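You operate a simulated robot arm through the tools that you are given. There is no shell and no other tool. Be economical: measure what you need, move in short steps, check, and stop when the job is done.

The job below is to be done with a simulated two-armed robot. You get a single attempt, and the scene is never put back.

TASK
Hold the purple tube, pull its bung, then hold the tall black can and drop the bung in.
Fine: pass the tube to your other hand and stand it in the red cell; strip light off last. Set down upright: purple tube.

It is judged by the outcome, as a careful person would: the job done as asked, and still so three seconds after it is handed in. It fails if anything else is knocked over, pushed out of place, dropped, spilled or broken.

THE ROBOT
Two 7-joint arms with two-finger parallel grippers on one trunk, on a base that drives. Base frame: it is fixed to the floor where the robot stands at the start and does not move with it; the origin is under the middle of the robot, x ahead of it, y to its left, z up; the surface under the hand at the start is at about z = 0.84. Units: m, degrees, N and s.
The left shoulder is at the start at [0.03, 0.119, 1.11], the right one opposite. With the tool pointing down near the work surface each hand reaches from about 0.22 to 0.66 m from the robot's upright axis, wherever it stands, measured 20 degrees to its own side. Places, roughly: green tube (7x7x13 cm) [0.8, 0.8, 0.9]; purple tube (7x7x13 cm) [0.5, 0, 0.9]; red cell of the blue three-cell tray [0.4, 0.8, 0.8]; strip light switch [0.7, -0.2, 1.2]; white tube (7x7x13 cm) [0.8, 0.7, 0.9]. Payload 3.43 kg a hand.
Tool frame (each hand has its own): the origin (TCP) lies between the finger pads and is the grasp point; the fingertips stand 0.03 m ahead of it; z points along the fingers, y is the line along which they close. Largest opening 0.094 m; finger width 0.028, thickness 0.01; the body of the gripper, 0.05 by 0.096 m, starts 0.055 m behind the TCP.
Orientation is that of the tool frame in the base frame, as a unit quaternion [x, y, z, w]. With the fingers straight down and closing along the base's y, the tool's x points along the base's -x, its y along +y and its z along -z.

THE INTERFACE
- The arms move only by the tool drive_tool. It takes "left_increments", "right_increments" or both (then of equal length, played together; a hand with none holds still); each is a list of rows, each an object of numbers (a shift or turn left out is 0, a gripper value left out holds the last): "hand": the gripper command, from -1 (shut) to 1 (fully open), values between in proportion; "x", "y", "z": the shift along the tool's x, y, z in units of 250 mm (1.0 is 250 mm); "rx", "ry", "rz": the turn, a rotation vector about the tool's x, y, z in units of 90 degrees (1.0 is 90 degrees). In form: [{"hand": .., "x": .., "y": .., "z": .., "rx": .., "ry": .., "rz": ..}, ...]. A call has 1 to 10 rows; each row is the pose to reach, as a shift and turn from the pose commanded when the call began, along the tool's axes at that moment. A call with a number of a shift or a turn outside -1 to 1 is refused whole. Rows are played at 5 a second. More than 0.05 m and 8.6 degrees between two rows, or a gripper value outside its range, and nothing of the call is played. Where a pose cannot be reached the arm comes as near as it can. A force on the tool above 60 N (or 10 N above the force at the start of the call, whichever is more), or a blocked arm, ends the call early, and 0.2 s more pass. Each finger travels about 0.072 m/s and halts on what it meets, pressing with about 26 N; the grip force reading is that of the motor and also rises with nothing between the fingers. The clock runs only during rows and for 0.2 s after the last one: add rows that repeat a pose to give the fingers time. It gives the time, the measured TCP pose, the force on the tool (base axes), the opening and the grip force at its end, in the units of the frame above (readings bear some noise), with the torque about the TCP (base axes, N m) and any sound that the robot's microphone picked up.
- Cameras (640 x 400 px; columns grow to the right, rows downward): "scene" is now at [0.0407, 0.0151, 1.8092]; the picture's right is [0.18, -0.98, 0.00], its down [-0.81, -0.15, -0.57] and it looks along [0.56, 0.10, -0.82] (base axes); focal length 261 px, centre (320, 200). "left" rides on the left gripper at [0.076, -0.014, -0.103] in its tool frame; the picture's right is [0.18, 0.98, 0.00], its down [-0.75, 0.14, -0.64] and it looks along [-0.63, 0.12, 0.77] (tool axes); focal length 243 px, centre (320, 200). "right" rides on the right gripper at [0.076, 0.014, -0.102] in its tool frame; the picture's right is [-0.18, 0.98, 0.00], its down [-0.75, -0.14, -0.64] and it looks along [-0.63, -0.12, 0.77] (tool axes); focal length 243 px, centre (320, 200). There is no depth. A picture from a camera that has moved, and an enlarged one, comes with that camera's place and axes in the base frame and with its lens.
- snapshot(camera): a new picture of that camera. No time passes.
- raise_lower(by): slides the trunk up (or, below 0, down) by that many m; the arms and the scene camera ride with it, the base frame stays. It gives what a move gives, with no picture.
- steer(legs): drives the robot by 1 to 6 legs, each [ahead, turn to the left] in m and degrees, along the robot's own axes; the way and the turn of a leg run together, so that a leg with both is an arc; at most 1.5 m and 180 degrees a leg. The arms and the cameras ride along, it lands a little off, and it stops where it bumps. It gives what a move gives.
- pan_tilt(pan, tilt): turns the head with the scene camera to pan (to the left, within 143 degrees either way) and tilt (down, from -29 to 69), counted from straight ahead of the robot. It gives what a move gives.
- enlarge(camera, box): a new picture of the part [left, top, right, bottom] of that camera's present view, enlarged. No time passes.
- finish_job(): hands the job in; it is judged then, once.

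Go step by step. Nothing tells you exact positions but the pictures and the camera data: compare them with the known pose of the tool, close in by small moves and look again before you grip or let go. The budget is 120 turns and 88 pictures, counting those below and the enlarged ones. Unless the task says otherwise, let go and move clear before handing in, and close with one line.

The tools are called after "Emit:" by a JSON object that holds its "method" and its "body". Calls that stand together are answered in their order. drive_tool: Moves the arms, as the interface text tells. Its arguments: {"type":"object","properties":{"left_increments":{"type":"array"},"right_increments":{"type":"array"}},"required":[]} The other tools are called the same way: raise_lower (by) slides the trunk up or down; steer (legs) drives the base; pan_tilt (pan, tilt) turns the head that bears the scene camera; snapshot (camera) takes a picture; enlarge (camera, box) takes an enlarged picture of a part of a camera's view; finish_job () hands the job in.

At the start:

```text
clock: 0.0
left_tcp_pos: [0.357, 0.2398, 1.4222]
left_ee_rot: [0.001, 1.0, 0.0, 0.001]
left_ft_force: [0.1, 0.0, 0.0]
left_ft_torque: [0.0, 0.01, 0.02]
left_width: 0.0941
left_gripper_force: 0.1
right_tcp_pos: [0.3584, -0.0542, 1.4147]
right_ee_rot: [0.0, 1.0, 0.0, 0.0]
right_ft_force: [-0.4, -0.2, -0.5]
right_ft_torque: [0.01, -0.03, 0.01]
right_width: 0.0939
right_gripper_force: 0.1
trunk travel left (down, up): [-0.375, 0.035]
robot x, y, heading: [0.0029, -0.0024, 0.0]
head pan, tilt: [10.6, 55.2]
```

scene: 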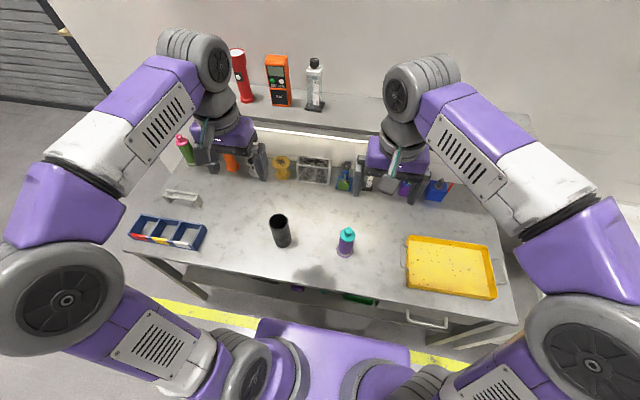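
right: 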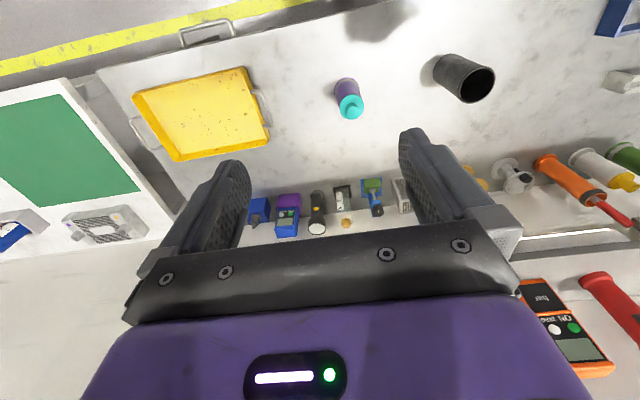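
left: 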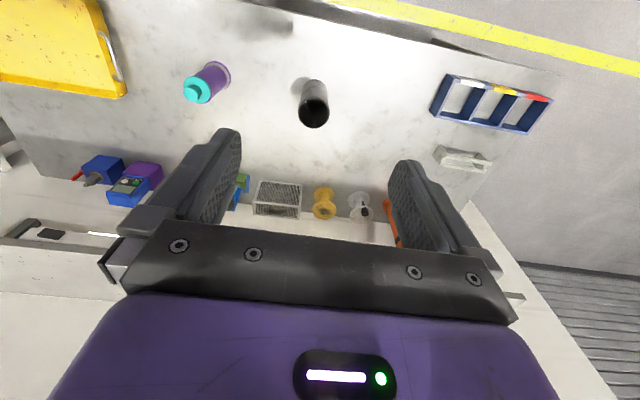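

I see the purple tube with a teal bung near the table's front and the tall black can left of it, with the blue tray at the far left. I'll look closer before moving.

Emit:
{"method": "enlarge", "body": {"camera": "scene", "box": [240, 190, 400, 290]}}

Emit:
{"method": "enlarge", "body": {"camera": "scene", "box": [110, 180, 270, 280]}}

Emit:
{"method": "pan_tilt", "body": {"pan": -15, "tilt": 30}}

Emit:
{"method": "snapshot", "body": {"camera": "scene"}}

```text
4.00 times, centred on (320, 240) of scene
camera zoom: at [0.0407, 0.0151, 1.8092], right [0.18, -0.98, 0.0], down [-0.81, -0.15, -0.57], along [0.56, 0.1, -0.82], focal length 1044 px, centre (320, 40)
```

zoom: 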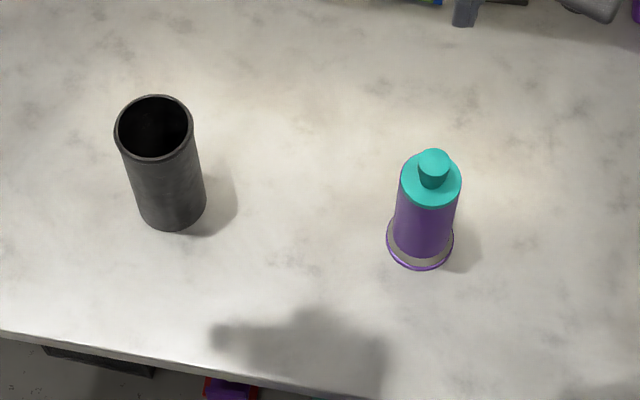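

```text
4.00 times, centred on (190, 230) of scene
camera zoom: at [0.0407, 0.0151, 1.8092], right [0.18, -0.98, 0.0], down [-0.81, -0.15, -0.57], along [0.56, 0.1, -0.82], focal length 1044 px, centre (840, 80)
```

zoom: 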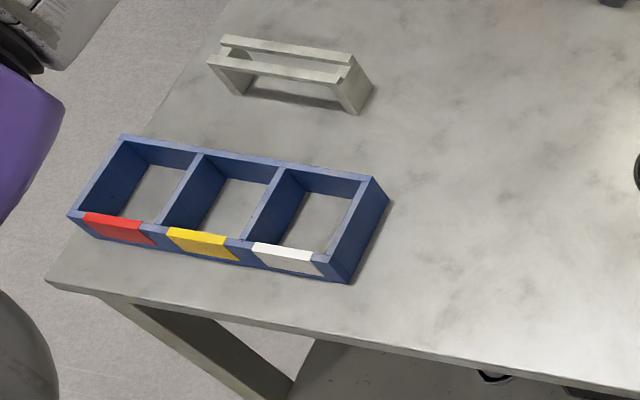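

```text
clock: 0.9
left_tcp_pos: [0.3559, 0.2395, 1.4243]
left_ee_rot: [0.0, 1.0, 0.0, 0.001]
left_ft_force: [0.2, 0.0, 0.2]
left_ft_torque: [0.05, -0.03, 0.0]
left_width: 0.094
left_gripper_force: 0.1
right_tcp_pos: [0.3585, -0.0536, 1.414]
right_ee_rot: [0.0, 1.0, 0.001, 0.0]
right_ft_force: [-0.5, 0.2, 0.0]
right_ft_torque: [0.03, -0.01, 0.01]
right_width: 0.0938
right_gripper_force: 0.2
trunk travel left (down, up): [-0.375, 0.035]
robot x, y, heading: [-0.0022, 0.0011, 0.2]
head pan, tilt: [-15.0, 30.0]
```

```text
82 pictures are left
camera scene: at [0.0574, -0.0214, 1.8454], right [-0.26, -0.97, 0.0], down [-0.48, 0.13, -0.87], along [0.84, -0.22, -0.5], focal length 261 px, centre (320, 200)
```

scene: 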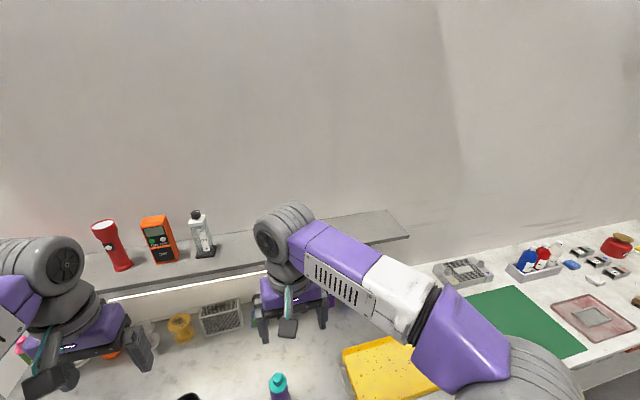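

The purple tube stands at about (0.479, -0.004) with its bung knob at z≈0.975–1.005. The can is at about (0.471, 0.247), 7 cm wide, with its rim near z=1.0. My plan is that the left hand holds the tube from the front-left, pitched down, while the right hand pulls the bung from above. I'll orient the hands up high first.

Emit:
{"method": "drive_tool", "body": {"left_increments": [{"hand": 1, "rz": 0.05}, {"rz": 0.1}, {"rz": 0.15}, {"rz": 0.2}, {"rz": 0.25}, {"rz": 0.3}, {"rz": 0.35}, {"rz": 0.4}, {"rz": 0.45}, {"rz": 0.5}], "right_increments": [{"hand": 1, "rz": -0.09}, {"rz": -0.18}, {"rz": -0.27}, {"rz": -0.36}, {"rz": -0.45}, {"rz": -0.54}, {"rz": -0.63}, {"rz": -0.72}, {"rz": -0.81}, {"rz": -0.9}]}}

Emit:
{"method": "pan_tilt", "body": {"pan": 10, "tilt": 55}}

Emit:
{"method": "drive_tool", "body": {"left_increments": [{"ry": -0.067}, {"ry": -0.133}, {"ry": -0.2}, {"ry": -0.267}, {"ry": -0.333}, {"ry": -0.4}, {"ry": -0.467}, {"ry": -0.533}, {"ry": -0.6}, {"ry": -0.667}]}}

Emit:
{"method": "snapshot", "body": {"camera": "scene"}}

Emit:
{"method": "snapshot", "body": {"camera": "right"}}

```text
clock: 3.1
left_tcp_pos: [0.3565, 0.2409, 1.4236]
left_ee_rot: [0.383, 0.924, 0.0, 0.0]
left_ft_force: [-0.4, 0.2, 0.2]
left_ft_torque: [-0.04, -0.01, 0.01]
left_width: 0.0941
left_gripper_force: 0.0
right_tcp_pos: [0.3598, -0.0537, 1.4145]
right_ee_rot: [-0.65, 0.76, 0.001, 0.0]
right_ft_force: [0.7, -0.2, -1.0]
right_ft_torque: [0.0, 0.01, -0.01]
right_width: 0.0941
right_gripper_force: 0.0
trunk travel left (down, up): [-0.375, 0.035]
robot x, y, heading: [-0.002, -0.0015, 0.2]
head pan, tilt: [-15.0, 30.0]
```

```text
clock: 4.0
left_tcp_pos: [0.3562, 0.2407, 1.4232]
left_ee_rot: [0.383, 0.924, 0.0, 0.0]
left_ft_force: [-1.2, 0.7, 0.3]
left_ft_torque: [0.0, 0.01, 0.01]
left_width: 0.094
left_gripper_force: 0.1
right_tcp_pos: [0.3593, -0.0542, 1.4145]
right_ee_rot: [-0.649, 0.761, 0.0, 0.0]
right_ft_force: [0.8, -0.2, -0.7]
right_ft_torque: [0.0, 0.0, 0.02]
right_width: 0.0941
right_gripper_force: 0.0
trunk travel left (down, up): [-0.375, 0.035]
robot x, y, heading: [-0.0017, 0.0008, -0.0]
head pan, tilt: [10.0, 55.0]
```

```text
clock: 6.2
left_tcp_pos: [0.3567, 0.2401, 1.4224]
left_ee_rot: [0.332, 0.799, -0.192, 0.463]
left_ft_force: [-0.8, 0.6, -0.2]
left_ft_torque: [-0.01, -0.04, -0.03]
left_width: 0.0941
left_gripper_force: 0.0
right_tcp_pos: [0.3605, -0.0529, 1.4147]
right_ee_rot: [-0.649, 0.761, 0.0, -0.001]
right_ft_force: [0.5, 0.9, 0.6]
right_ft_torque: [-0.01, -0.02, 0.02]
right_width: 0.0941
right_gripper_force: 0.1
trunk travel left (down, up): [-0.375, 0.035]
robot x, y, heading: [0.0015, 0.0001, -0.1]
head pan, tilt: [10.0, 55.0]
```

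```text
81 pictures are left
camera scene: at [0.0407, 0.015, 1.8094], right [0.17, -0.98, 0.0], down [-0.81, -0.14, -0.57], along [0.56, 0.1, -0.82], focal length 261 px, centre (320, 200)
```

scene: 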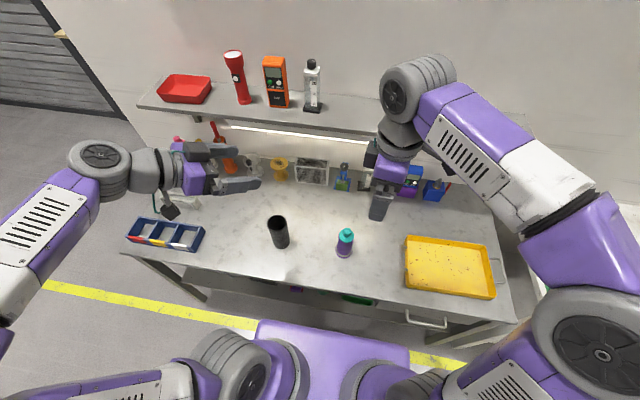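

```text
80 pictures are left
camera right: at [0.3344, -0.1272, 1.517], right [-0.94, 0.34, 0.0], down [0.26, 0.72, 0.64], along [0.22, 0.6, -0.77], focal length 243 px, centre (320, 200)
```

right: 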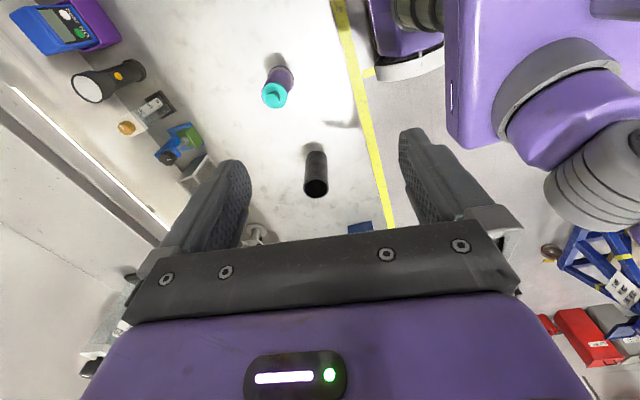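

Both hands are oriented. Now the right hand goes above the tube and the left goes to a pre-grasp point front-left of it.

Emit:
{"method": "drive_tool", "body": {"left_increments": [{"x": 0.111, "y": -0.025, "z": 0.106}, {"x": 0.222, "y": -0.049, "z": 0.213}, {"x": 0.332, "y": -0.074, "z": 0.319}, {"x": 0.443, "y": -0.099, "z": 0.426}, {"x": 0.554, "y": -0.123, "z": 0.532}, {"x": 0.665, "y": -0.148, "z": 0.638}, {"x": 0.776, "y": -0.173, "z": 0.745}], "right_increments": [{"x": -0.038, "y": -0.063, "z": 0.12}, {"x": -0.077, "y": -0.126, "z": 0.24}, {"x": -0.115, "y": -0.189, "z": 0.36}, {"x": -0.153, "y": -0.251, "z": 0.48}, {"x": -0.191, "y": -0.314, "z": 0.6}, {"x": -0.23, "y": -0.377, "z": 0.72}, {"x": -0.268, "y": -0.44, "z": 0.84}]}}

Emit:
{"method": "snapshot", "body": {"camera": "right"}}

Emit:
{"method": "snapshot", "body": {"camera": "left"}}

```text
clock: 7.8
left_tcp_pos: [0.3744, 0.1647, 1.1637]
left_ee_rot: [0.332, 0.799, -0.193, 0.462]
left_ft_force: [0.0, 0.2, -0.6]
left_ft_torque: [0.01, 0.0, -0.01]
left_width: 0.0941
left_gripper_force: 0.0
right_tcp_pos: [0.4806, -0.005, 1.2047]
right_ee_rot: [-0.65, 0.76, 0.001, -0.001]
right_ft_force: [0.4, 0.1, -0.3]
right_ft_torque: [0.0, 0.03, 0.0]
right_width: 0.094
right_gripper_force: 0.0
trunk travel left (down, up): [-0.375, 0.035]
robot x, y, heading: [0.0046, 0.0004, -0.2]
head pan, tilt: [10.0, 55.0]
```

```text
79 pictures are left
camera right: at [0.4548, -0.0786, 1.3061], right [-0.94, 0.34, 0.0], down [0.26, 0.72, 0.64], along [0.21, 0.6, -0.77], focal length 243 px, centre (320, 200)
```

right: 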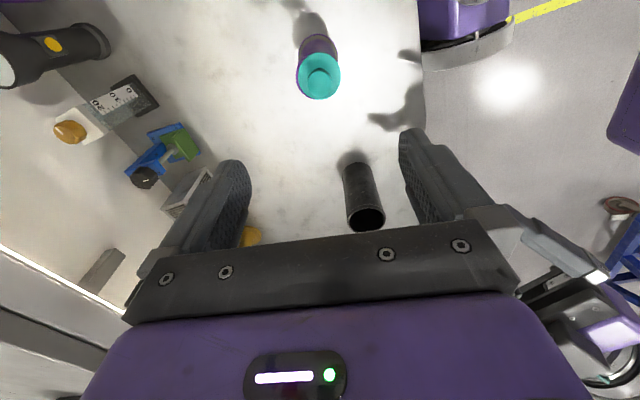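

```text
78 pictures are left
camera left: at [0.2744, 0.2451, 1.149], right [0.63, 0.76, -0.16], down [-0.02, 0.23, 0.97], along [0.78, -0.61, 0.16], focal length 243 px, centre (320, 200)
```

left: 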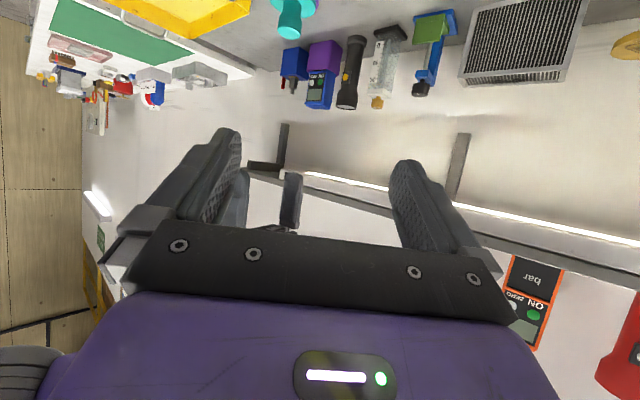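

The right hand sees the knob almost below it, so the tube is at about (0.481, -0.008). Left continues down to the pre-grasp.

Emit:
{"method": "drive_tool", "body": {"left_increments": [{"x": 0.111, "y": -0.027, "z": 0.109}, {"x": 0.223, "y": -0.053, "z": 0.217}, {"x": 0.334, "y": -0.08, "z": 0.326}, {"x": 0.445, "y": -0.107, "z": 0.435}, {"x": 0.556, "y": -0.134, "z": 0.544}, {"x": 0.668, "y": -0.16, "z": 0.652}, {"x": 0.779, "y": -0.187, "z": 0.761}]}}

Emit:
{"method": "snapshot", "body": {"camera": "left"}}

Emit:
{"method": "snapshot", "body": {"camera": "scene"}}

```text
clock: 9.4
left_tcp_pos: [0.3889, 0.0806, 0.9013]
left_ee_rot: [0.332, 0.8, -0.193, 0.461]
left_ft_force: [0.3, 0.2, 0.1]
left_ft_torque: [-0.02, 0.0, 0.0]
left_width: 0.0939
left_gripper_force: 0.0
left hand out of reach, approached as far as the arm can: row 1
right_tcp_pos: [0.4797, -0.0055, 1.2049]
right_ee_rot: [-0.65, 0.76, 0.0, 0.0]
right_ft_force: [0.1, -0.5, 0.0]
right_ft_torque: [0.02, 0.02, -0.01]
right_width: 0.094
right_gripper_force: 0.0
trunk travel left (down, up): [-0.375, 0.035]
robot x, y, heading: [-0.0016, -0.0011, -0.3]
head pan, tilt: [10.0, 55.0]
```

```text
77 pictures are left
camera left: at [0.2886, 0.1609, 0.8858], right [0.63, 0.76, -0.16], down [-0.03, 0.23, 0.97], along [0.78, -0.61, 0.16], focal length 243 px, centre (320, 200)
```

left: 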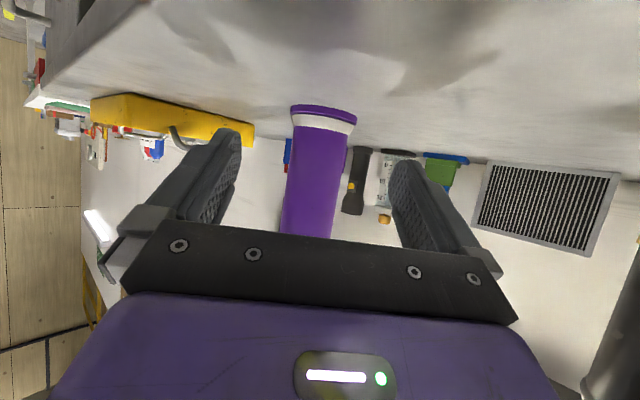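

```text
76 pictures are left
camera scene: at [0.0422, 0.0137, 1.8094], right [0.17, -0.98, 0.0], down [-0.81, -0.14, -0.57], along [0.56, 0.1, -0.82], focal length 261 px, centre (320, 200)
```

scene: 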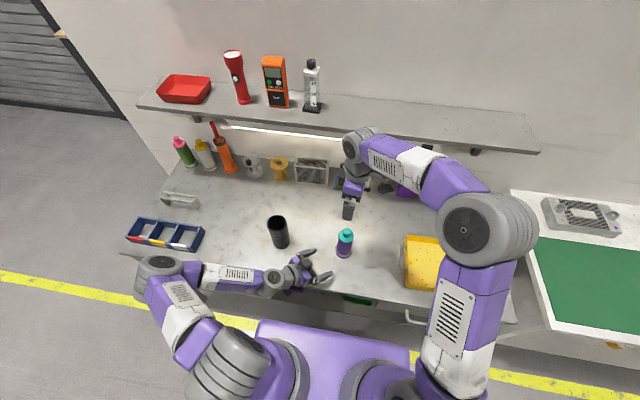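

The tube is centred between the left fingers in column, about 13 cm ahead. I'll advance horizontally around it.

Emit:
{"method": "drive_tool", "body": {"left_increments": [{"x": -0.052, "y": 0.002, "z": 0.09}, {"x": -0.105, "y": 0.003, "z": 0.181}, {"x": -0.157, "y": 0.005, "z": 0.272}, {"x": -0.21, "y": 0.006, "z": 0.362}, {"x": -0.255, "y": 0.008, "z": 0.441}]}}

Emit:
{"method": "snapshot", "body": {"camera": "left"}}

Emit:
{"method": "snapshot", "body": {"camera": "right"}}

```text
clock: 10.6
left_tcp_pos: [0.4634, 0.0324, 0.9226]
left_ee_rot: [0.332, 0.799, -0.192, 0.463]
left_ft_force: [-0.2, -0.6, 0.1]
left_ft_torque: [-0.03, 0.01, -0.01]
left_width: 0.0939
left_gripper_force: 0.1
left hand out of reach, approached as far as the arm can: row 1, 2, 3, 4, 5
right_tcp_pos: [0.4781, -0.006, 1.205]
right_ee_rot: [-0.649, 0.761, 0.0, 0.0]
right_ft_force: [0.5, 0.2, -0.1]
right_ft_torque: [0.02, 0.0, -0.01]
right_width: 0.0941
right_gripper_force: 0.0
trunk travel left (down, up): [-0.375, 0.035]
robot x, y, heading: [0.003, 0.0006, 0.1]
head pan, tilt: [10.0, 55.0]
```

```text
75 pictures are left
camera left: at [0.3623, 0.1125, 0.9075], right [0.63, 0.76, -0.16], down [-0.03, 0.23, 0.97], along [0.78, -0.61, 0.16], focal length 243 px, centre (320, 200)
```

left: 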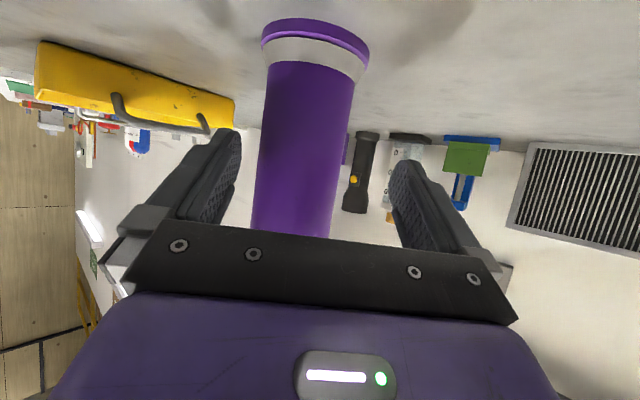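

```text
74 pictures are left
camera right: at [0.4527, -0.0791, 1.3074], right [-0.94, 0.34, 0.0], down [0.26, 0.72, 0.64], along [0.22, 0.6, -0.77], focal length 243 px, centre (320, 200)
```

right: 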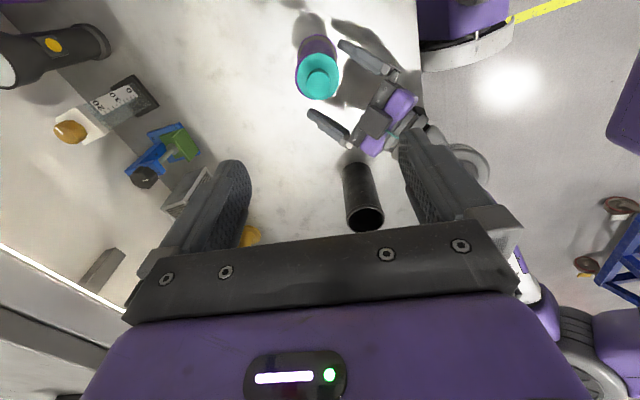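

The left arm stalls short of the tube: it can't get farther right in this attitude. I'll back it out and up, then turn the base right so the tube lies on the left arm's side.

Emit:
{"method": "drive_tool", "body": {"left_increments": [{"x": 0.052, "z": -0.09}, {"x": 0.105, "z": -0.181}, {"x": 0.157, "z": -0.272}, {"x": 0.21, "z": -0.362}, {"x": 0.255, "y": -0.008, "z": -0.441}, {"x": 0.116, "z": -0.521}, {"x": -0.022, "z": -0.601}, {"x": -0.161, "z": -0.681}, {"x": -0.3, "z": -0.761}, {"x": -0.438, "z": -0.841}]}}

Emit:
{"method": "steer", "body": {"legs": [[0, -25]]}}

Emit:
{"method": "pan_tilt", "body": {"pan": 25, "tilt": 60}}

Emit:
{"method": "snapshot", "body": {"camera": "scene"}}

Emit:
{"method": "snapshot", "body": {"camera": "left"}}

```text
clock: 12.8
left_tcp_pos: [0.3849, 0.1263, 1.1177]
left_ee_rot: [0.331, 0.799, -0.192, 0.463]
left_ft_force: [0.7, 0.2, -0.1]
left_ft_torque: [-0.03, 0.01, -0.01]
left_width: 0.094
left_gripper_force: 0.0
left hand out of reach, approached as far as the arm can: row 9, 10
right_tcp_pos: [0.4777, -0.006, 1.2044]
right_ee_rot: [-0.649, 0.76, 0.0, 0.001]
right_ft_force: [0.1, -0.1, 0.9]
right_ft_torque: [0.01, -0.04, 0.02]
right_width: 0.094
right_gripper_force: 0.1
trunk travel left (down, up): [-0.375, 0.035]
robot x, y, heading: [0.001, -0.0027, -0.1]
head pan, tilt: [10.0, 55.0]
```

```text
clock: 14.5
left_tcp_pos: [0.4026, -0.0471, 1.1171]
left_ee_rot: [0.497, 0.708, -0.288, 0.41]
left_ft_force: [-1.2, 0.0, -0.4]
left_ft_torque: [0.02, 0.02, 0.01]
left_width: 0.0942
left_gripper_force: 0.0
right_tcp_pos: [0.4307, -0.2074, 1.2043]
right_ee_rot: [-0.47, 0.883, -0.001, 0.0]
right_ft_force: [-0.1, 0.1, -0.8]
right_ft_torque: [-0.04, -0.01, 0.01]
right_width: 0.0938
right_gripper_force: 0.0
trunk travel left (down, up): [-0.375, 0.035]
robot x, y, heading: [0.0015, -0.0024, -25.1]
head pan, tilt: [10.0, 55.0]
```

```text
clock: 15.2
left_tcp_pos: [0.4018, -0.048, 1.1168]
left_ee_rot: [0.496, 0.709, -0.287, 0.41]
left_ft_force: [0.1, -0.4, 0.2]
left_ft_torque: [0.0, -0.02, 0.05]
left_width: 0.0939
left_gripper_force: 0.1
right_tcp_pos: [0.4306, -0.2067, 1.2052]
right_ee_rot: [-0.47, 0.883, -0.001, 0.0]
right_ft_force: [0.7, -0.2, 0.4]
right_ft_torque: [-0.01, 0.01, 0.03]
right_width: 0.0939
right_gripper_force: 0.1
trunk travel left (down, up): [-0.375, 0.035]
robot x, y, heading: [-0.0022, 0.0005, -25.2]
head pan, tilt: [25.0, 60.0]
```

```text
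73 pictures are left
camera scene: at [0.0395, 0.0146, 1.8034], right [0.0, -1.0, 0.0], down [-0.87, 0.0, -0.5], along [0.5, 0.0, -0.87], focal length 261 px, centre (320, 200)
```

scene: 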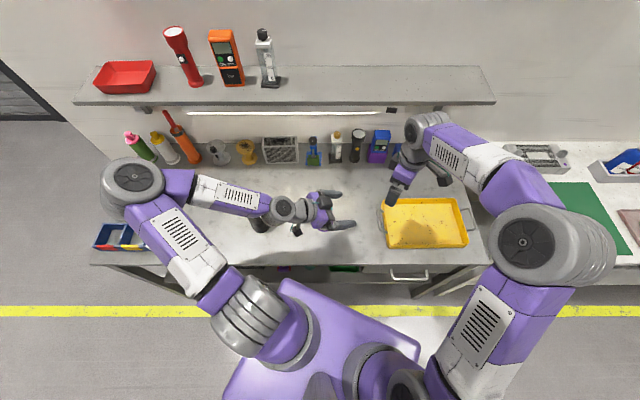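

```text
72 pictures are left
camera left: at [0.3473, 0.0669, 1.1027], right [0.89, 0.42, -0.16], down [0.07, 0.22, 0.97], along [0.44, -0.88, 0.16], focal length 243 px, centre (320, 200)
```

left: 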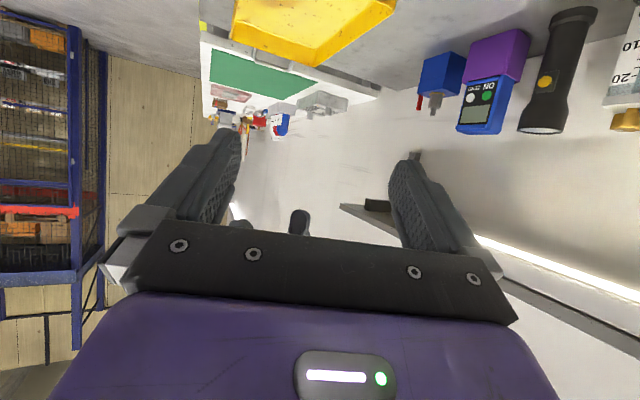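

After the turn the left heading is -70°. I'll yaw it back to about -40° (world) while moving to the front-left of the tube.

Emit:
{"method": "drive_tool", "body": {"left_increments": [{"x": 0.057, "y": 0.003, "z": -0.099, "rx": -0.058, "rz": -0.033}, {"x": 0.114, "y": 0.006, "z": -0.197, "rx": -0.116, "rz": -0.067}, {"x": 0.171, "y": 0.01, "z": -0.296, "rx": -0.173, "rz": -0.1}, {"x": 0.228, "y": 0.013, "z": -0.394, "rx": -0.231, "rz": -0.133}, {"x": 0.285, "y": 0.016, "z": -0.493, "rx": -0.289, "rz": -0.167}]}}

Emit:
{"method": "snapshot", "body": {"camera": "scene"}}

```text
clock: 16.4
left_tcp_pos: [0.4476, 0.1388, 1.0908]
left_ee_rot: [0.296, 0.813, -0.172, 0.471]
left_ft_force: [-0.5, -0.1, 0.7]
left_ft_torque: [0.03, 0.0, -0.05]
left_width: 0.0938
left_gripper_force: 0.0
left hand out of reach, approached as far as the arm can: row 1, 2, 3, 4, 5
right_tcp_pos: [0.43, -0.206, 1.2052]
right_ee_rot: [-0.47, 0.883, 0.0, 0.0]
right_ft_force: [-0.8, 0.2, 0.6]
right_ft_torque: [-0.01, 0.0, 0.02]
right_width: 0.0938
right_gripper_force: 0.0
trunk travel left (down, up): [-0.375, 0.035]
robot x, y, heading: [0.0026, -0.0007, -25.2]
head pan, tilt: [25.0, 60.0]
```

```text
71 pictures are left
camera scene: at [0.0378, 0.016, 1.8034], right [0.0, -1.0, 0.0], down [-0.87, 0.0, -0.5], along [0.5, 0.0, -0.87], focal length 261 px, centre (320, 200)
```

scene: 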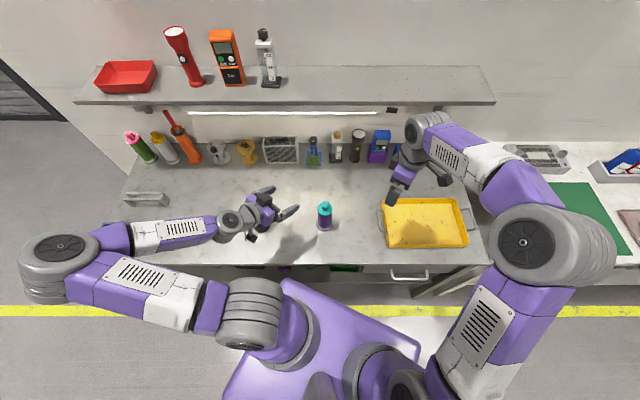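

The limit is that the wrist gets too close to the body, so I'll back the robot 10 cm to give it room.

Emit:
{"method": "steer", "body": {"legs": [[-0.1, 0]]}}

Emit:
{"method": "snapshot", "body": {"camera": "scene"}}

```text
clock: 17.6
left_tcp_pos: [0.3589, 0.1796, 1.0905]
left_ee_rot: [0.297, 0.813, -0.172, 0.469]
left_ft_force: [-0.4, 0.3, -0.5]
left_ft_torque: [0.01, 0.02, 0.03]
left_width: 0.0938
left_gripper_force: 0.1
right_tcp_pos: [0.3415, -0.1646, 1.2044]
right_ee_rot: [-0.469, 0.883, 0.0, 0.0]
right_ft_force: [0.7, 0.5, -0.8]
right_ft_torque: [-0.03, -0.02, 0.03]
right_width: 0.094
right_gripper_force: 0.0
trunk travel left (down, up): [-0.375, 0.035]
robot x, y, heading: [-0.0888, 0.0432, -25.0]
head pan, tilt: [25.0, 60.0]
```

```text
70 pictures are left
camera scene: at [-0.0501, 0.0564, 1.8034], right [0.0, -1.0, 0.0], down [-0.87, 0.0, -0.5], along [0.5, 0.0, -0.87], focal length 261 px, centre (320, 200)
```

scene: 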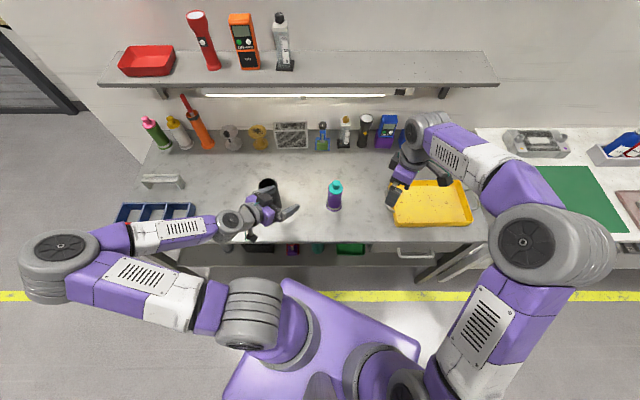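

Now lower the left hand to the pre-grasp pose again.

Emit:
{"method": "drive_tool", "body": {"left_increments": [{"x": 0.05, "y": -0.08, "z": 0.09}, {"x": 0.12, "y": -0.13, "z": 0.2}, {"x": 0.21, "y": -0.18, "z": 0.32}, {"x": 0.3, "y": -0.22, "z": 0.44}, {"x": 0.39, "y": -0.245, "z": 0.56}, {"x": 0.483, "y": -0.259, "z": 0.683}]}}

Emit:
{"method": "snapshot", "body": {"camera": "left"}}

```text
clock: 19.0
left_tcp_pos: [0.3837, 0.0701, 0.9004]
left_ee_rot: [0.298, 0.813, -0.173, 0.47]
left_ft_force: [-0.2, 0.6, 0.6]
left_ft_torque: [0.01, 0.02, -0.01]
left_width: 0.0941
left_gripper_force: 0.1
left hand out of reach, approached as far as the arm can: row 1
right_tcp_pos: [0.342, -0.1653, 1.2049]
right_ee_rot: [-0.469, 0.883, 0.002, -0.001]
right_ft_force: [0.7, -0.1, -0.7]
right_ft_torque: [-0.01, -0.02, -0.01]
right_width: 0.0939
right_gripper_force: 0.2
trunk travel left (down, up): [-0.375, 0.035]
robot x, y, heading: [-0.0895, 0.0437, -25.5]
head pan, tilt: [25.0, 60.0]
```

```text
69 pictures are left
camera left: at [0.2787, 0.1421, 0.886], right [0.56, 0.81, -0.16], down [-0.05, 0.22, 0.97], along [0.82, -0.54, 0.16], focal length 243 px, centre (320, 200)
```

left: 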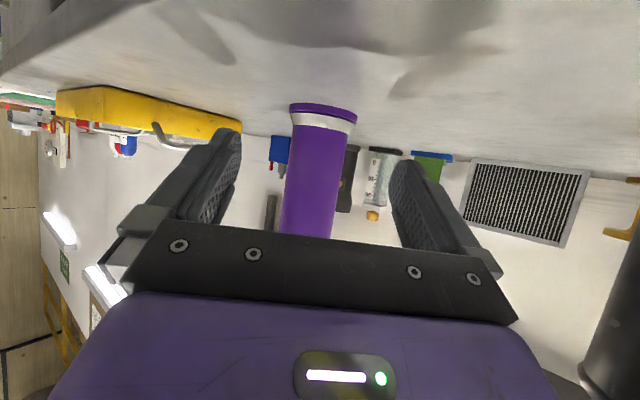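

The tube is lined up with the left fingers again. Advancing.

Emit:
{"method": "drive_tool", "body": {"left_increments": [{"x": -0.051, "z": 0.089}, {"x": -0.102, "z": 0.177}, {"x": -0.154, "z": 0.266}, {"x": -0.205, "z": 0.355}, {"x": -0.25, "y": 0.006, "z": 0.433}]}}

Emit:
{"method": "snapshot", "body": {"camera": "left"}}

Emit:
{"method": "snapshot", "body": {"camera": "scene"}}

```text
clock: 20.2
left_tcp_pos: [0.4831, -0.0081, 0.9027]
left_ee_rot: [0.297, 0.813, -0.172, 0.47]
left_ft_force: [-0.2, -0.1, -0.4]
left_ft_torque: [-0.05, -0.04, -0.01]
left_width: 0.094
left_gripper_force: 0.0
right_tcp_pos: [0.3407, -0.1665, 1.2051]
right_ee_rot: [-0.468, 0.884, 0.001, 0.0]
right_ft_force: [-0.8, 0.5, -0.6]
right_ft_torque: [-0.04, 0.0, 0.0]
right_width: 0.094
right_gripper_force: 0.1
trunk travel left (down, up): [-0.375, 0.035]
robot x, y, heading: [-0.0902, 0.0412, -25.1]
head pan, tilt: [25.0, 60.0]
```

```text
68 pictures are left
camera left: at [0.3769, 0.0627, 0.8876], right [0.56, 0.81, -0.16], down [-0.05, 0.22, 0.97], along [0.82, -0.54, 0.16], focal length 243 px, centre (320, 200)
```

left: 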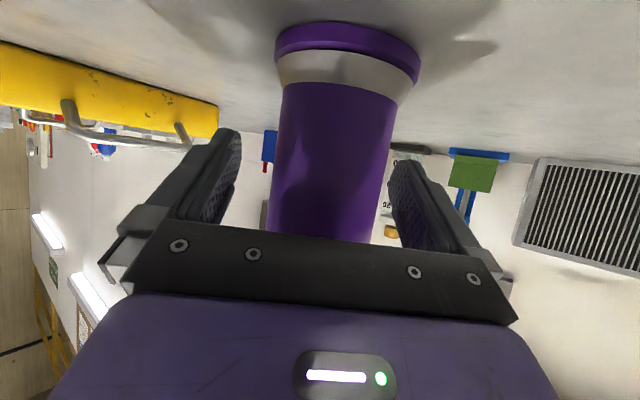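

```text
67 pictures are left
camera scene: at [-0.0501, 0.0561, 1.8034], right [0.0, -1.0, 0.0], down [-0.87, 0.0, -0.5], along [0.5, 0.0, -0.87], focal length 261 px, centre (320, 200)
```

scene: 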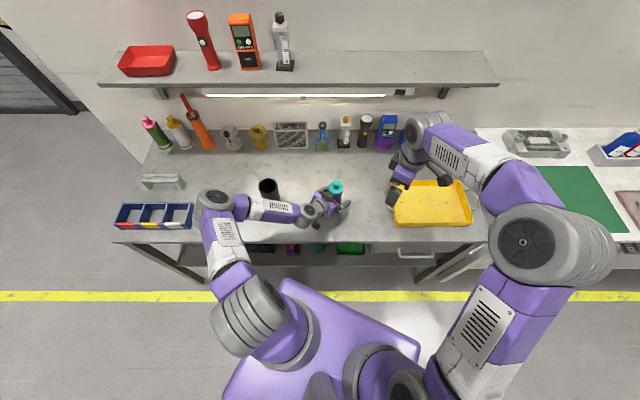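

The tube is between the pads, so I'll close the left gripper gently in place.

Emit:
{"method": "drive_tool", "body": {"left_increments": [{"hand": 0}, {"hand": -0.5}, {"hand": -1}, {"hand": -1}, {"hand": -1}]}}

Emit:
{"method": "snapshot", "body": {"camera": "left"}}

Emit:
{"method": "enlarge", "body": {"camera": "scene", "box": [240, 150, 400, 250]}}

```text
clock: 21.4
left_tcp_pos: [0.4829, -0.0076, 0.9028]
left_ee_rot: [0.298, 0.813, -0.173, 0.47]
left_ft_force: [0.7, -0.7, -0.7]
left_ft_torque: [0.05, -0.03, 0.0]
left_width: 0.0591
left_gripper_force: 26.1
right_tcp_pos: [0.34, -0.1656, 1.2048]
right_ee_rot: [-0.469, 0.883, 0.0, -0.001]
right_ft_force: [-0.2, -0.6, -0.3]
right_ft_torque: [0.0, -0.02, 0.0]
right_width: 0.0942
right_gripper_force: 0.1
trunk travel left (down, up): [-0.375, 0.035]
robot x, y, heading: [-0.0912, 0.0438, -24.7]
head pan, tilt: [25.0, 60.0]
```

```text
66 pictures are left
camera left: at [0.3768, 0.0631, 0.8875], right [0.56, 0.81, -0.16], down [-0.05, 0.22, 0.97], along [0.82, -0.54, 0.16], focal length 243 px, centre (320, 200)
```

left: 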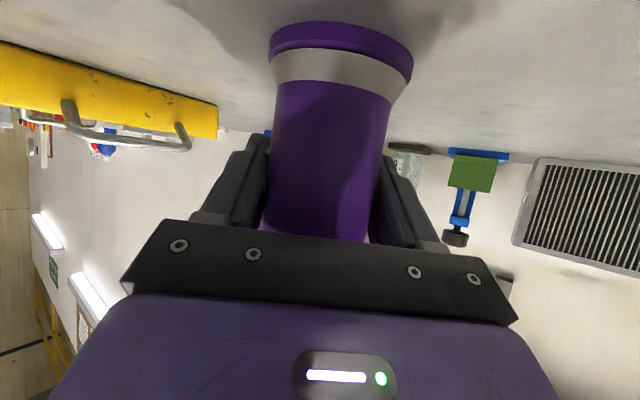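

```text
4.00 times, centred on (320, 200) of scene
camera zoom: at [-0.05, 0.0564, 1.8034], right [0.0, -1.0, 0.0], down [-0.87, 0.0, -0.5], along [0.5, 0.0, -0.87], focal length 1044 px, centre (320, 200)
```

zoom: 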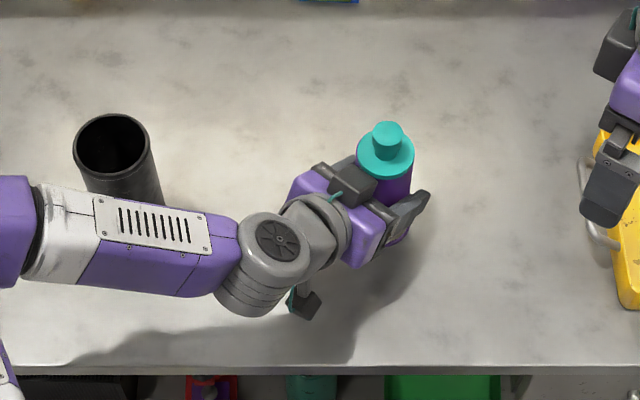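

The left holds the tube upright at 59 mm, and I put the knob at (0.482, -0.006) with its top near z≈1.005. Now the right hand goes above it, yawed 45° and narrowed to about 5.5 cm.

Emit:
{"method": "drive_tool", "body": {"right_increments": [{"hand": 0.17, "x": -0.121, "y": -0.016, "z": 0.02, "rz": 0.071}, {"x": -0.242, "y": -0.032, "z": 0.05, "rz": 0.143}, {"x": -0.363, "y": -0.048, "z": 0.1, "rz": 0.214}, {"x": -0.485, "y": -0.065, "z": 0.17, "rz": 0.286}, {"x": -0.606, "y": -0.081, "z": 0.25, "rz": 0.357}, {"x": -0.727, "y": -0.097, "z": 0.33, "rz": 0.429}, {"x": -0.848, "y": -0.113, "z": 0.4, "rz": 0.5}]}}

Emit:
{"method": "snapshot", "body": {"camera": "right"}}

Emit:
{"method": "enlarge", "body": {"camera": "scene", "box": [240, 150, 400, 250]}}

```text
clock: 23.0
left_tcp_pos: [0.4822, -0.0081, 0.9023]
left_ee_rot: [0.297, 0.813, -0.172, 0.47]
left_ft_force: [0.4, 1.7, -0.3]
left_ft_torque: [0.03, -0.09, 0.0]
left_width: 0.0588
left_gripper_force: 26.2
right_tcp_pos: [0.4738, -0.0073, 1.1043]
right_ee_rot: [-0.095, 0.996, 0.0, -0.001]
right_ft_force: [-0.2, -0.7, 0.6]
right_ft_torque: [0.0, -0.01, 0.01]
right_width: 0.0551
right_gripper_force: 0.1
right hand out of reach, approached as far as the arm can: row 7
trunk travel left (down, up): [-0.375, 0.035]
robot x, y, heading: [-0.0881, 0.042, -24.8]
head pan, tilt: [25.0, 60.0]
```

```text
64 pictures are left
camera right: at [0.3972, -0.0079, 1.2069], right [0.0, 1.0, 0.0], down [0.77, 0.0, 0.64], along [0.64, 0.0, -0.77], focal length 243 px, centre (320, 200)
```

right: 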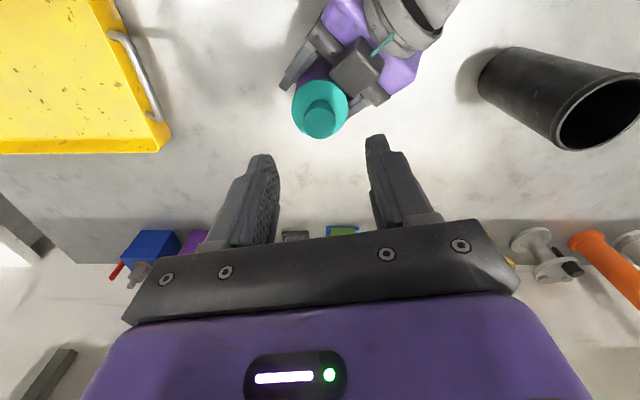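

```text
4.00 times, centred on (320, 200) of scene
camera zoom: at [-0.0501, 0.0571, 1.8034], right [0.0, -1.0, 0.0], down [-0.87, 0.0, -0.5], along [0.5, 0.0, -0.87], focal length 1044 px, centre (320, 200)
```

zoom: 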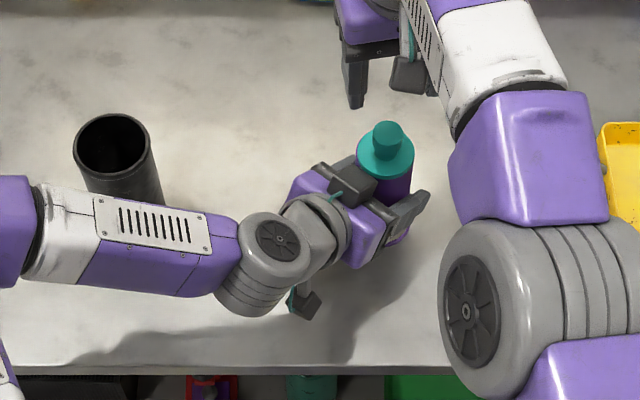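

The knob is at (0.481, -0.008), 7 mm beyond the right TCP. I'll descend halfway while correcting, then check.

Emit:
{"method": "drive_tool", "body": {"right_increments": [{"x": -0.01, "y": -0.003, "z": 0.07}, {"x": -0.02, "y": -0.006, "z": 0.14}, {"x": -0.03, "y": -0.008, "z": 0.2}, {"x": -0.03, "y": -0.008, "z": 0.2}]}}

Emit:
{"method": "snapshot", "body": {"camera": "right"}}

```text
clock: 24.0
left_tcp_pos: [0.4828, -0.0078, 0.9018]
left_ee_rot: [0.297, 0.813, -0.172, 0.47]
left_ft_force: [-1.2, -0.4, 0.4]
left_ft_torque: [0.07, -0.03, -0.04]
left_width: 0.059
left_gripper_force: 25.7
right_tcp_pos: [0.4762, -0.0088, 1.0544]
right_ee_rot: [-0.095, 0.995, 0.0, 0.0]
right_ft_force: [0.3, 0.4, -0.9]
right_ft_torque: [0.01, 0.01, 0.0]
right_width: 0.055
right_gripper_force: 0.0
right hand out of reach, approached as far as the arm can: row 3, 4
trunk travel left (down, up): [-0.375, 0.035]
robot x, y, heading: [-0.0881, 0.0414, -24.9]
head pan, tilt: [25.0, 60.0]
```

```text
62 pictures are left
camera right: at [0.3997, -0.01, 1.1574], right [-0.01, 1.0, 0.0], down [0.77, 0.0, 0.64], along [0.64, 0.0, -0.77], focal length 243 px, centre (320, 200)
```

right: 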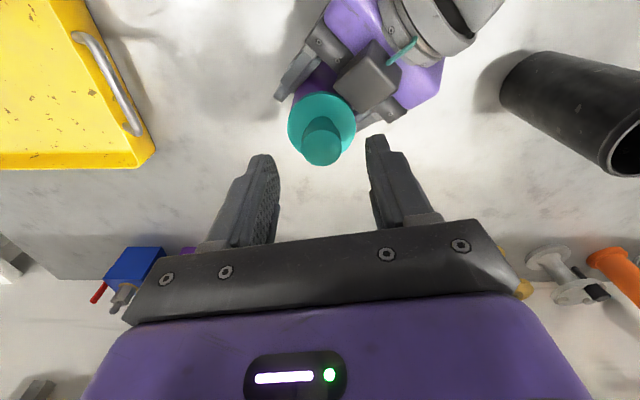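

The knob is aligned to within a few mm. I'll descend to TCP z≈1.006 and look.

Emit:
{"method": "drive_tool", "body": {"right_increments": [{"x": -0.006, "z": 0.05}, {"x": -0.012, "z": 0.1}, {"x": -0.015, "z": 0.15}, {"x": -0.015, "z": 0.194}, {"x": -0.015, "z": 0.194}]}}

Emit:
{"method": "snapshot", "body": {"camera": "right"}}

Emit:
{"method": "enlarge", "body": {"camera": "scene", "box": [280, 140, 400, 215]}}

```text
clock: 25.2
left_tcp_pos: [0.4829, -0.009, 0.9018]
left_ee_rot: [0.297, 0.813, -0.171, 0.471]
left_ft_force: [4.2, -1.8, -5.2]
left_ft_torque: [-0.39, -0.41, -0.17]
left_width: 0.0594
left_gripper_force: 25.7
right_tcp_pos: [0.4756, -0.0096, 1.0081]
right_ee_rot: [-0.095, 0.996, 0.0, 0.002]
right_ft_force: [-1.8, -0.5, 11.9]
right_ft_torque: [0.38, 0.34, 0.06]
right_width: 0.0548
right_gripper_force: 0.1
right hand out of reach, approached as far as the arm can: row 2, 3, 4, 5
trunk travel left (down, up): [-0.375, 0.035]
robot x, y, heading: [-0.0889, 0.0368, -25.1]
head pan, tilt: [25.0, 60.0]
```

```text
61 pictures are left
camera right: at [0.3981, -0.011, 1.111], right [-0.01, 1.0, 0.0], down [0.77, 0.0, 0.64], along [0.64, 0.0, -0.77], focal length 243 px, centre (320, 200)
```

right: 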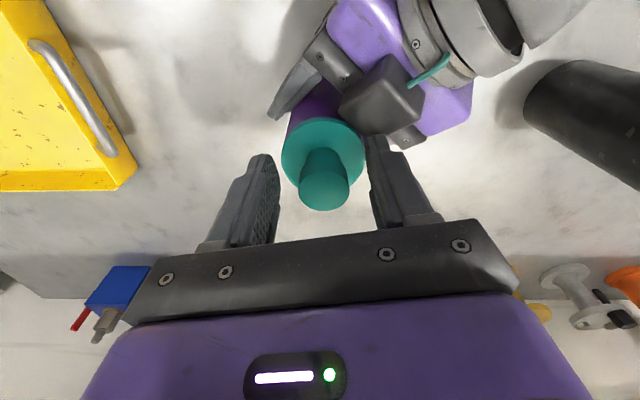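

```text
5.33 times, centred on (340, 178) of scene
camera zoom: at [-0.0506, 0.0561, 1.8035], right [0.0, -1.0, 0.0], down [-0.87, 0.0, -0.5], along [0.5, 0.0, -0.87], focal length 1391 px, centre (213, 320)
```

zoom: 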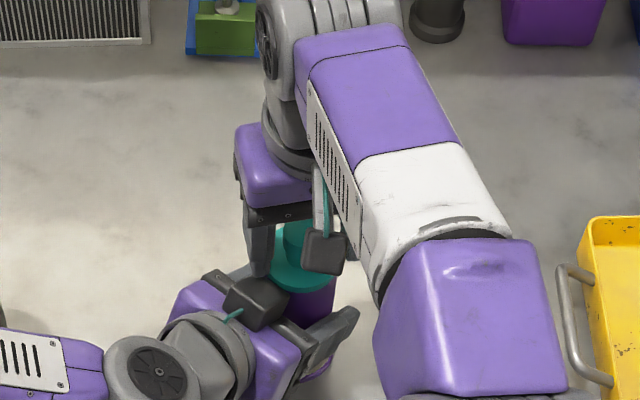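

A 12 N contact: by the torque, the +y finger touches the box on top of the left gripper. I'll lift 2 cm, yaw 30° more so the fingers straddle across the left hand, narrow slightly, and come down again.

Emit:
{"method": "drive_tool", "body": {"right_increments": [{"z": -0.08}, {"z": -0.1, "rz": 0.083, "hand": 0.04}, {"z": -0.1, "rz": 0.167}, {"z": -0.1, "rz": 0.25}, {"z": -0.1, "rz": 0.333}]}}

Emit:
{"method": "snapshot", "body": {"camera": "right"}}

```text
clock: 26.4
left_tcp_pos: [0.482, -0.0081, 0.9027]
left_ee_rot: [0.297, 0.812, -0.173, 0.471]
left_ft_force: [-0.3, -0.4, -0.2]
left_ft_torque: [0.01, 0.04, 0.0]
left_width: 0.059
left_gripper_force: 26.0
right_tcp_pos: [0.4758, -0.0079, 1.0307]
right_ee_rot: [0.165, 0.986, 0.0, 0.0]
right_ft_force: [-0.7, 0.4, -0.6]
right_ft_torque: [0.0, 0.0, -0.02]
right_width: 0.049
right_gripper_force: 0.0
trunk travel left (down, up): [-0.375, 0.035]
robot x, y, heading: [-0.087, 0.0422, -25.1]
head pan, tilt: [25.0, 60.0]
```

```text
59 pictures are left
camera right: at [0.4087, 0.029, 1.1343], right [0.5, 0.87, 0.0], down [0.67, -0.38, 0.64], along [0.56, -0.32, -0.77], focal length 243 px, centre (320, 200)
```

right: 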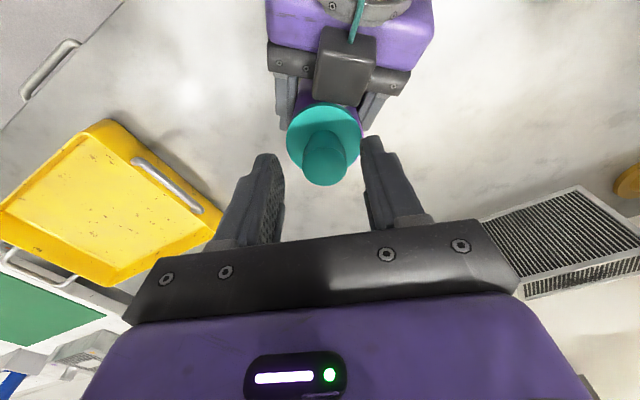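

The fingers now flank the knob clear of the box. Descending to grip height.

Emit:
{"method": "drive_tool", "body": {"right_increments": [{"x": -0.01, "z": 0.035}, {"x": -0.02, "z": 0.07}, {"x": -0.024, "z": 0.1}, {"x": -0.024, "z": 0.1}]}}

Emit:
{"method": "snapshot", "body": {"camera": "right"}}

```text
clock: 27.4
left_tcp_pos: [0.4821, -0.0094, 0.9016]
left_ee_rot: [0.296, 0.813, -0.172, 0.471]
left_ft_force: [-0.6, -0.9, -0.8]
left_ft_torque: [0.02, -0.04, -0.01]
left_width: 0.0592
left_gripper_force: 26.5
right_tcp_pos: [0.4739, -0.0127, 1.0066]
right_ee_rot: [0.166, 0.986, 0.0, -0.001]
right_ft_force: [-0.3, 0.8, 0.7]
right_ft_torque: [-0.02, 0.01, 0.01]
right_width: 0.0488
right_gripper_force: 0.0
right hand out of reach, approached as far as the arm can: row 2, 3, 4
trunk travel left (down, up): [-0.375, 0.035]
robot x, y, heading: [-0.0897, 0.0425, -25.2]
head pan, tilt: [25.0, 60.0]
```

```text
58 pictures are left
camera right: at [0.4078, 0.0256, 1.1098], right [0.49, 0.87, 0.0], down [0.67, -0.38, 0.64], along [0.56, -0.32, -0.77], focal length 243 px, centre (320, 200)
```

right: 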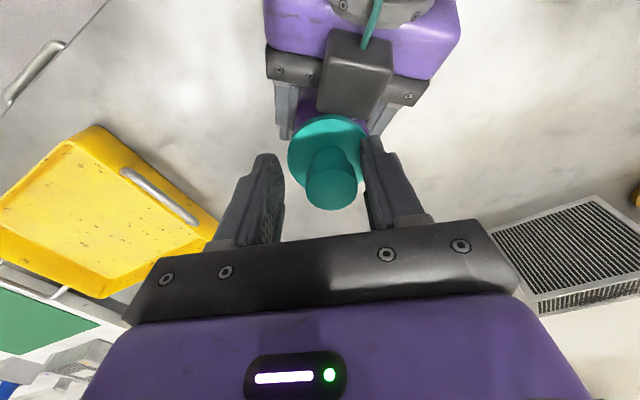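

The knob sits 4–5 mm towards the +y finger, so I'll shift the hand that way.

Emit:
{"method": "drive_tool", "body": {"right_increments": [{"y": 0.012}, {"y": 0.02}, {"y": 0.02}]}}

Emit:
{"method": "enlarge", "body": {"camera": "right", "box": [220, 90, 420, 250]}}

```text
clock: 28.2
left_tcp_pos: [0.4833, -0.0088, 0.9021]
left_ee_rot: [0.297, 0.813, -0.172, 0.47]
left_ft_force: [-0.3, 2.2, -0.4]
left_ft_torque: [-0.22, -0.18, -0.09]
left_width: 0.0591
left_gripper_force: 26.2
right_tcp_pos: [0.4752, -0.0088, 1.0072]
right_ee_rot: [0.166, 0.986, 0.0, 0.0]
right_ft_force: [1.7, -3.9, 1.1]
right_ft_torque: [-0.1, -0.05, 0.05]
right_width: 0.0495
right_gripper_force: 1.2
trunk travel left (down, up): [-0.375, 0.035]
robot x, y, heading: [-0.0862, 0.0404, -25.2]
head pan, tilt: [25.0, 60.0]
```

```text
2.50 times, centred on (320, 170) of right
camera zoom: at [0.4077, 0.0296, 1.1092], right [0.5, 0.87, 0.0], down [0.67, -0.38, 0.64], along [0.56, -0.32, -0.77], focal length 606 px, centre (320, 275)
```

zoom: 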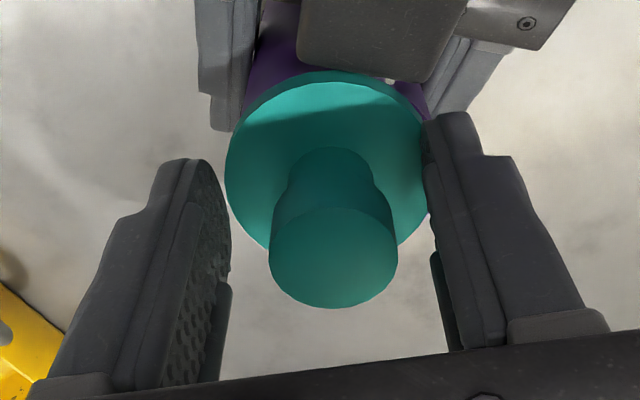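

Slight contact of the +y fingertip with the bung's disc, so I'll raise 4 mm and then close on the knob.

Emit:
{"method": "drive_tool", "body": {"right_increments": [{"z": -0.018}, {"z": -0.018, "hand": 0.04}]}}

Emit:
{"method": "drive_tool", "body": {"right_increments": [{"hand": -0.2}, {"hand": -0.4}, {"hand": -1}, {"hand": -1}]}}

Emit:
{"method": "snapshot", "body": {"camera": "right"}}

```text
clock: 28.8
left_tcp_pos: [0.4827, -0.0079, 0.9012]
left_ee_rot: [0.298, 0.813, -0.173, 0.47]
left_ft_force: [0.3, 0.8, 0.7]
left_ft_torque: [0.12, -0.03, 0.04]
left_width: 0.0591
left_gripper_force: 26.1
right_tcp_pos: [0.4744, -0.0079, 1.0112]
right_ee_rot: [0.165, 0.986, -0.001, 0.0]
right_ft_force: [0.1, -0.1, 0.1]
right_ft_torque: [0.0, -0.03, 0.02]
right_width: 0.0487
right_gripper_force: 0.1
trunk travel left (down, up): [-0.375, 0.035]
robot x, y, heading: [-0.0899, 0.0418, -24.9]
head pan, tilt: [25.0, 60.0]
```

```text
clock: 29.8
left_tcp_pos: [0.4822, -0.0086, 0.9022]
left_ee_rot: [0.297, 0.813, -0.173, 0.47]
left_ft_force: [0.6, -1.8, -0.5]
left_ft_torque: [0.33, -0.09, 0.01]
left_width: 0.0589
left_gripper_force: 26.3
right_tcp_pos: [0.4746, -0.0067, 1.0097]
right_ee_rot: [0.164, 0.986, 0.001, 0.0]
right_ft_force: [-0.1, 1.9, 0.6]
right_ft_torque: [0.05, 0.0, -0.02]
right_width: 0.0278
right_gripper_force: 26.4
trunk travel left (down, up): [-0.375, 0.035]
robot x, y, heading: [-0.093, 0.0397, -25.3]
head pan, tilt: [25.0, 60.0]
```

```text
56 pictures are left
camera right: at [0.408, 0.0307, 1.1135], right [0.49, 0.87, 0.0], down [0.67, -0.38, 0.64], along [0.56, -0.32, -0.77], focal length 243 px, centre (320, 200)
```

right: 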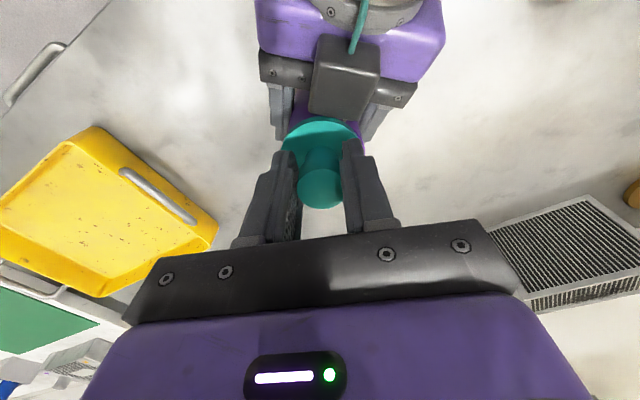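

The right hand grips the knob (28 mm). Now pull straight up slowly.

Emit:
{"method": "drive_tool", "body": {"right_increments": [{"z": -0.02}, {"z": -0.04}, {"z": -0.06}, {"z": -0.08}, {"z": -0.12}, {"z": -0.16}]}}

Emit:
{"method": "snapshot", "body": {"camera": "right"}}

```text
clock: 31.2
left_tcp_pos: [0.4822, -0.0083, 0.9028]
left_ee_rot: [0.298, 0.813, -0.173, 0.47]
left_ft_force: [0.6, 0.3, 2.4]
left_ft_torque: [0.12, -0.09, 0.01]
left_width: 0.059
left_gripper_force: 25.9
right_tcp_pos: [0.4751, -0.0073, 1.0513]
right_ee_rot: [0.165, 0.986, 0.0, -0.001]
right_ft_force: [0.2, -0.5, 0.0]
right_ft_torque: [-0.01, 0.0, -0.02]
right_width: 0.0277
right_gripper_force: 25.8
trunk travel left (down, up): [-0.375, 0.035]
robot x, y, heading: [-0.0917, 0.041, -25.1]
head pan, tilt: [25.0, 60.0]
```

```text
55 pictures are left
camera right: at [0.4088, 0.0313, 1.1539], right [0.49, 0.87, 0.0], down [0.67, -0.38, 0.64], along [0.56, -0.32, -0.77], focal length 243 px, centre (320, 200)
```

right: 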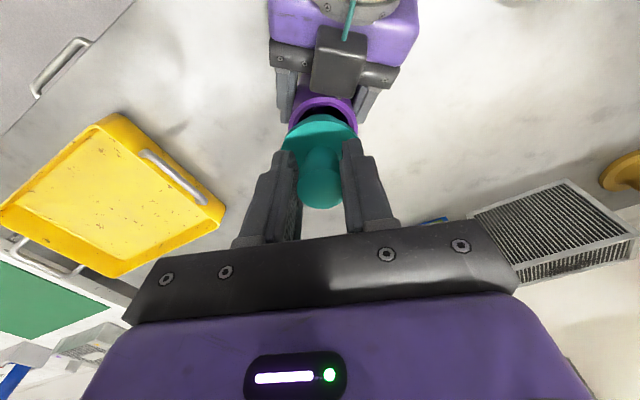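

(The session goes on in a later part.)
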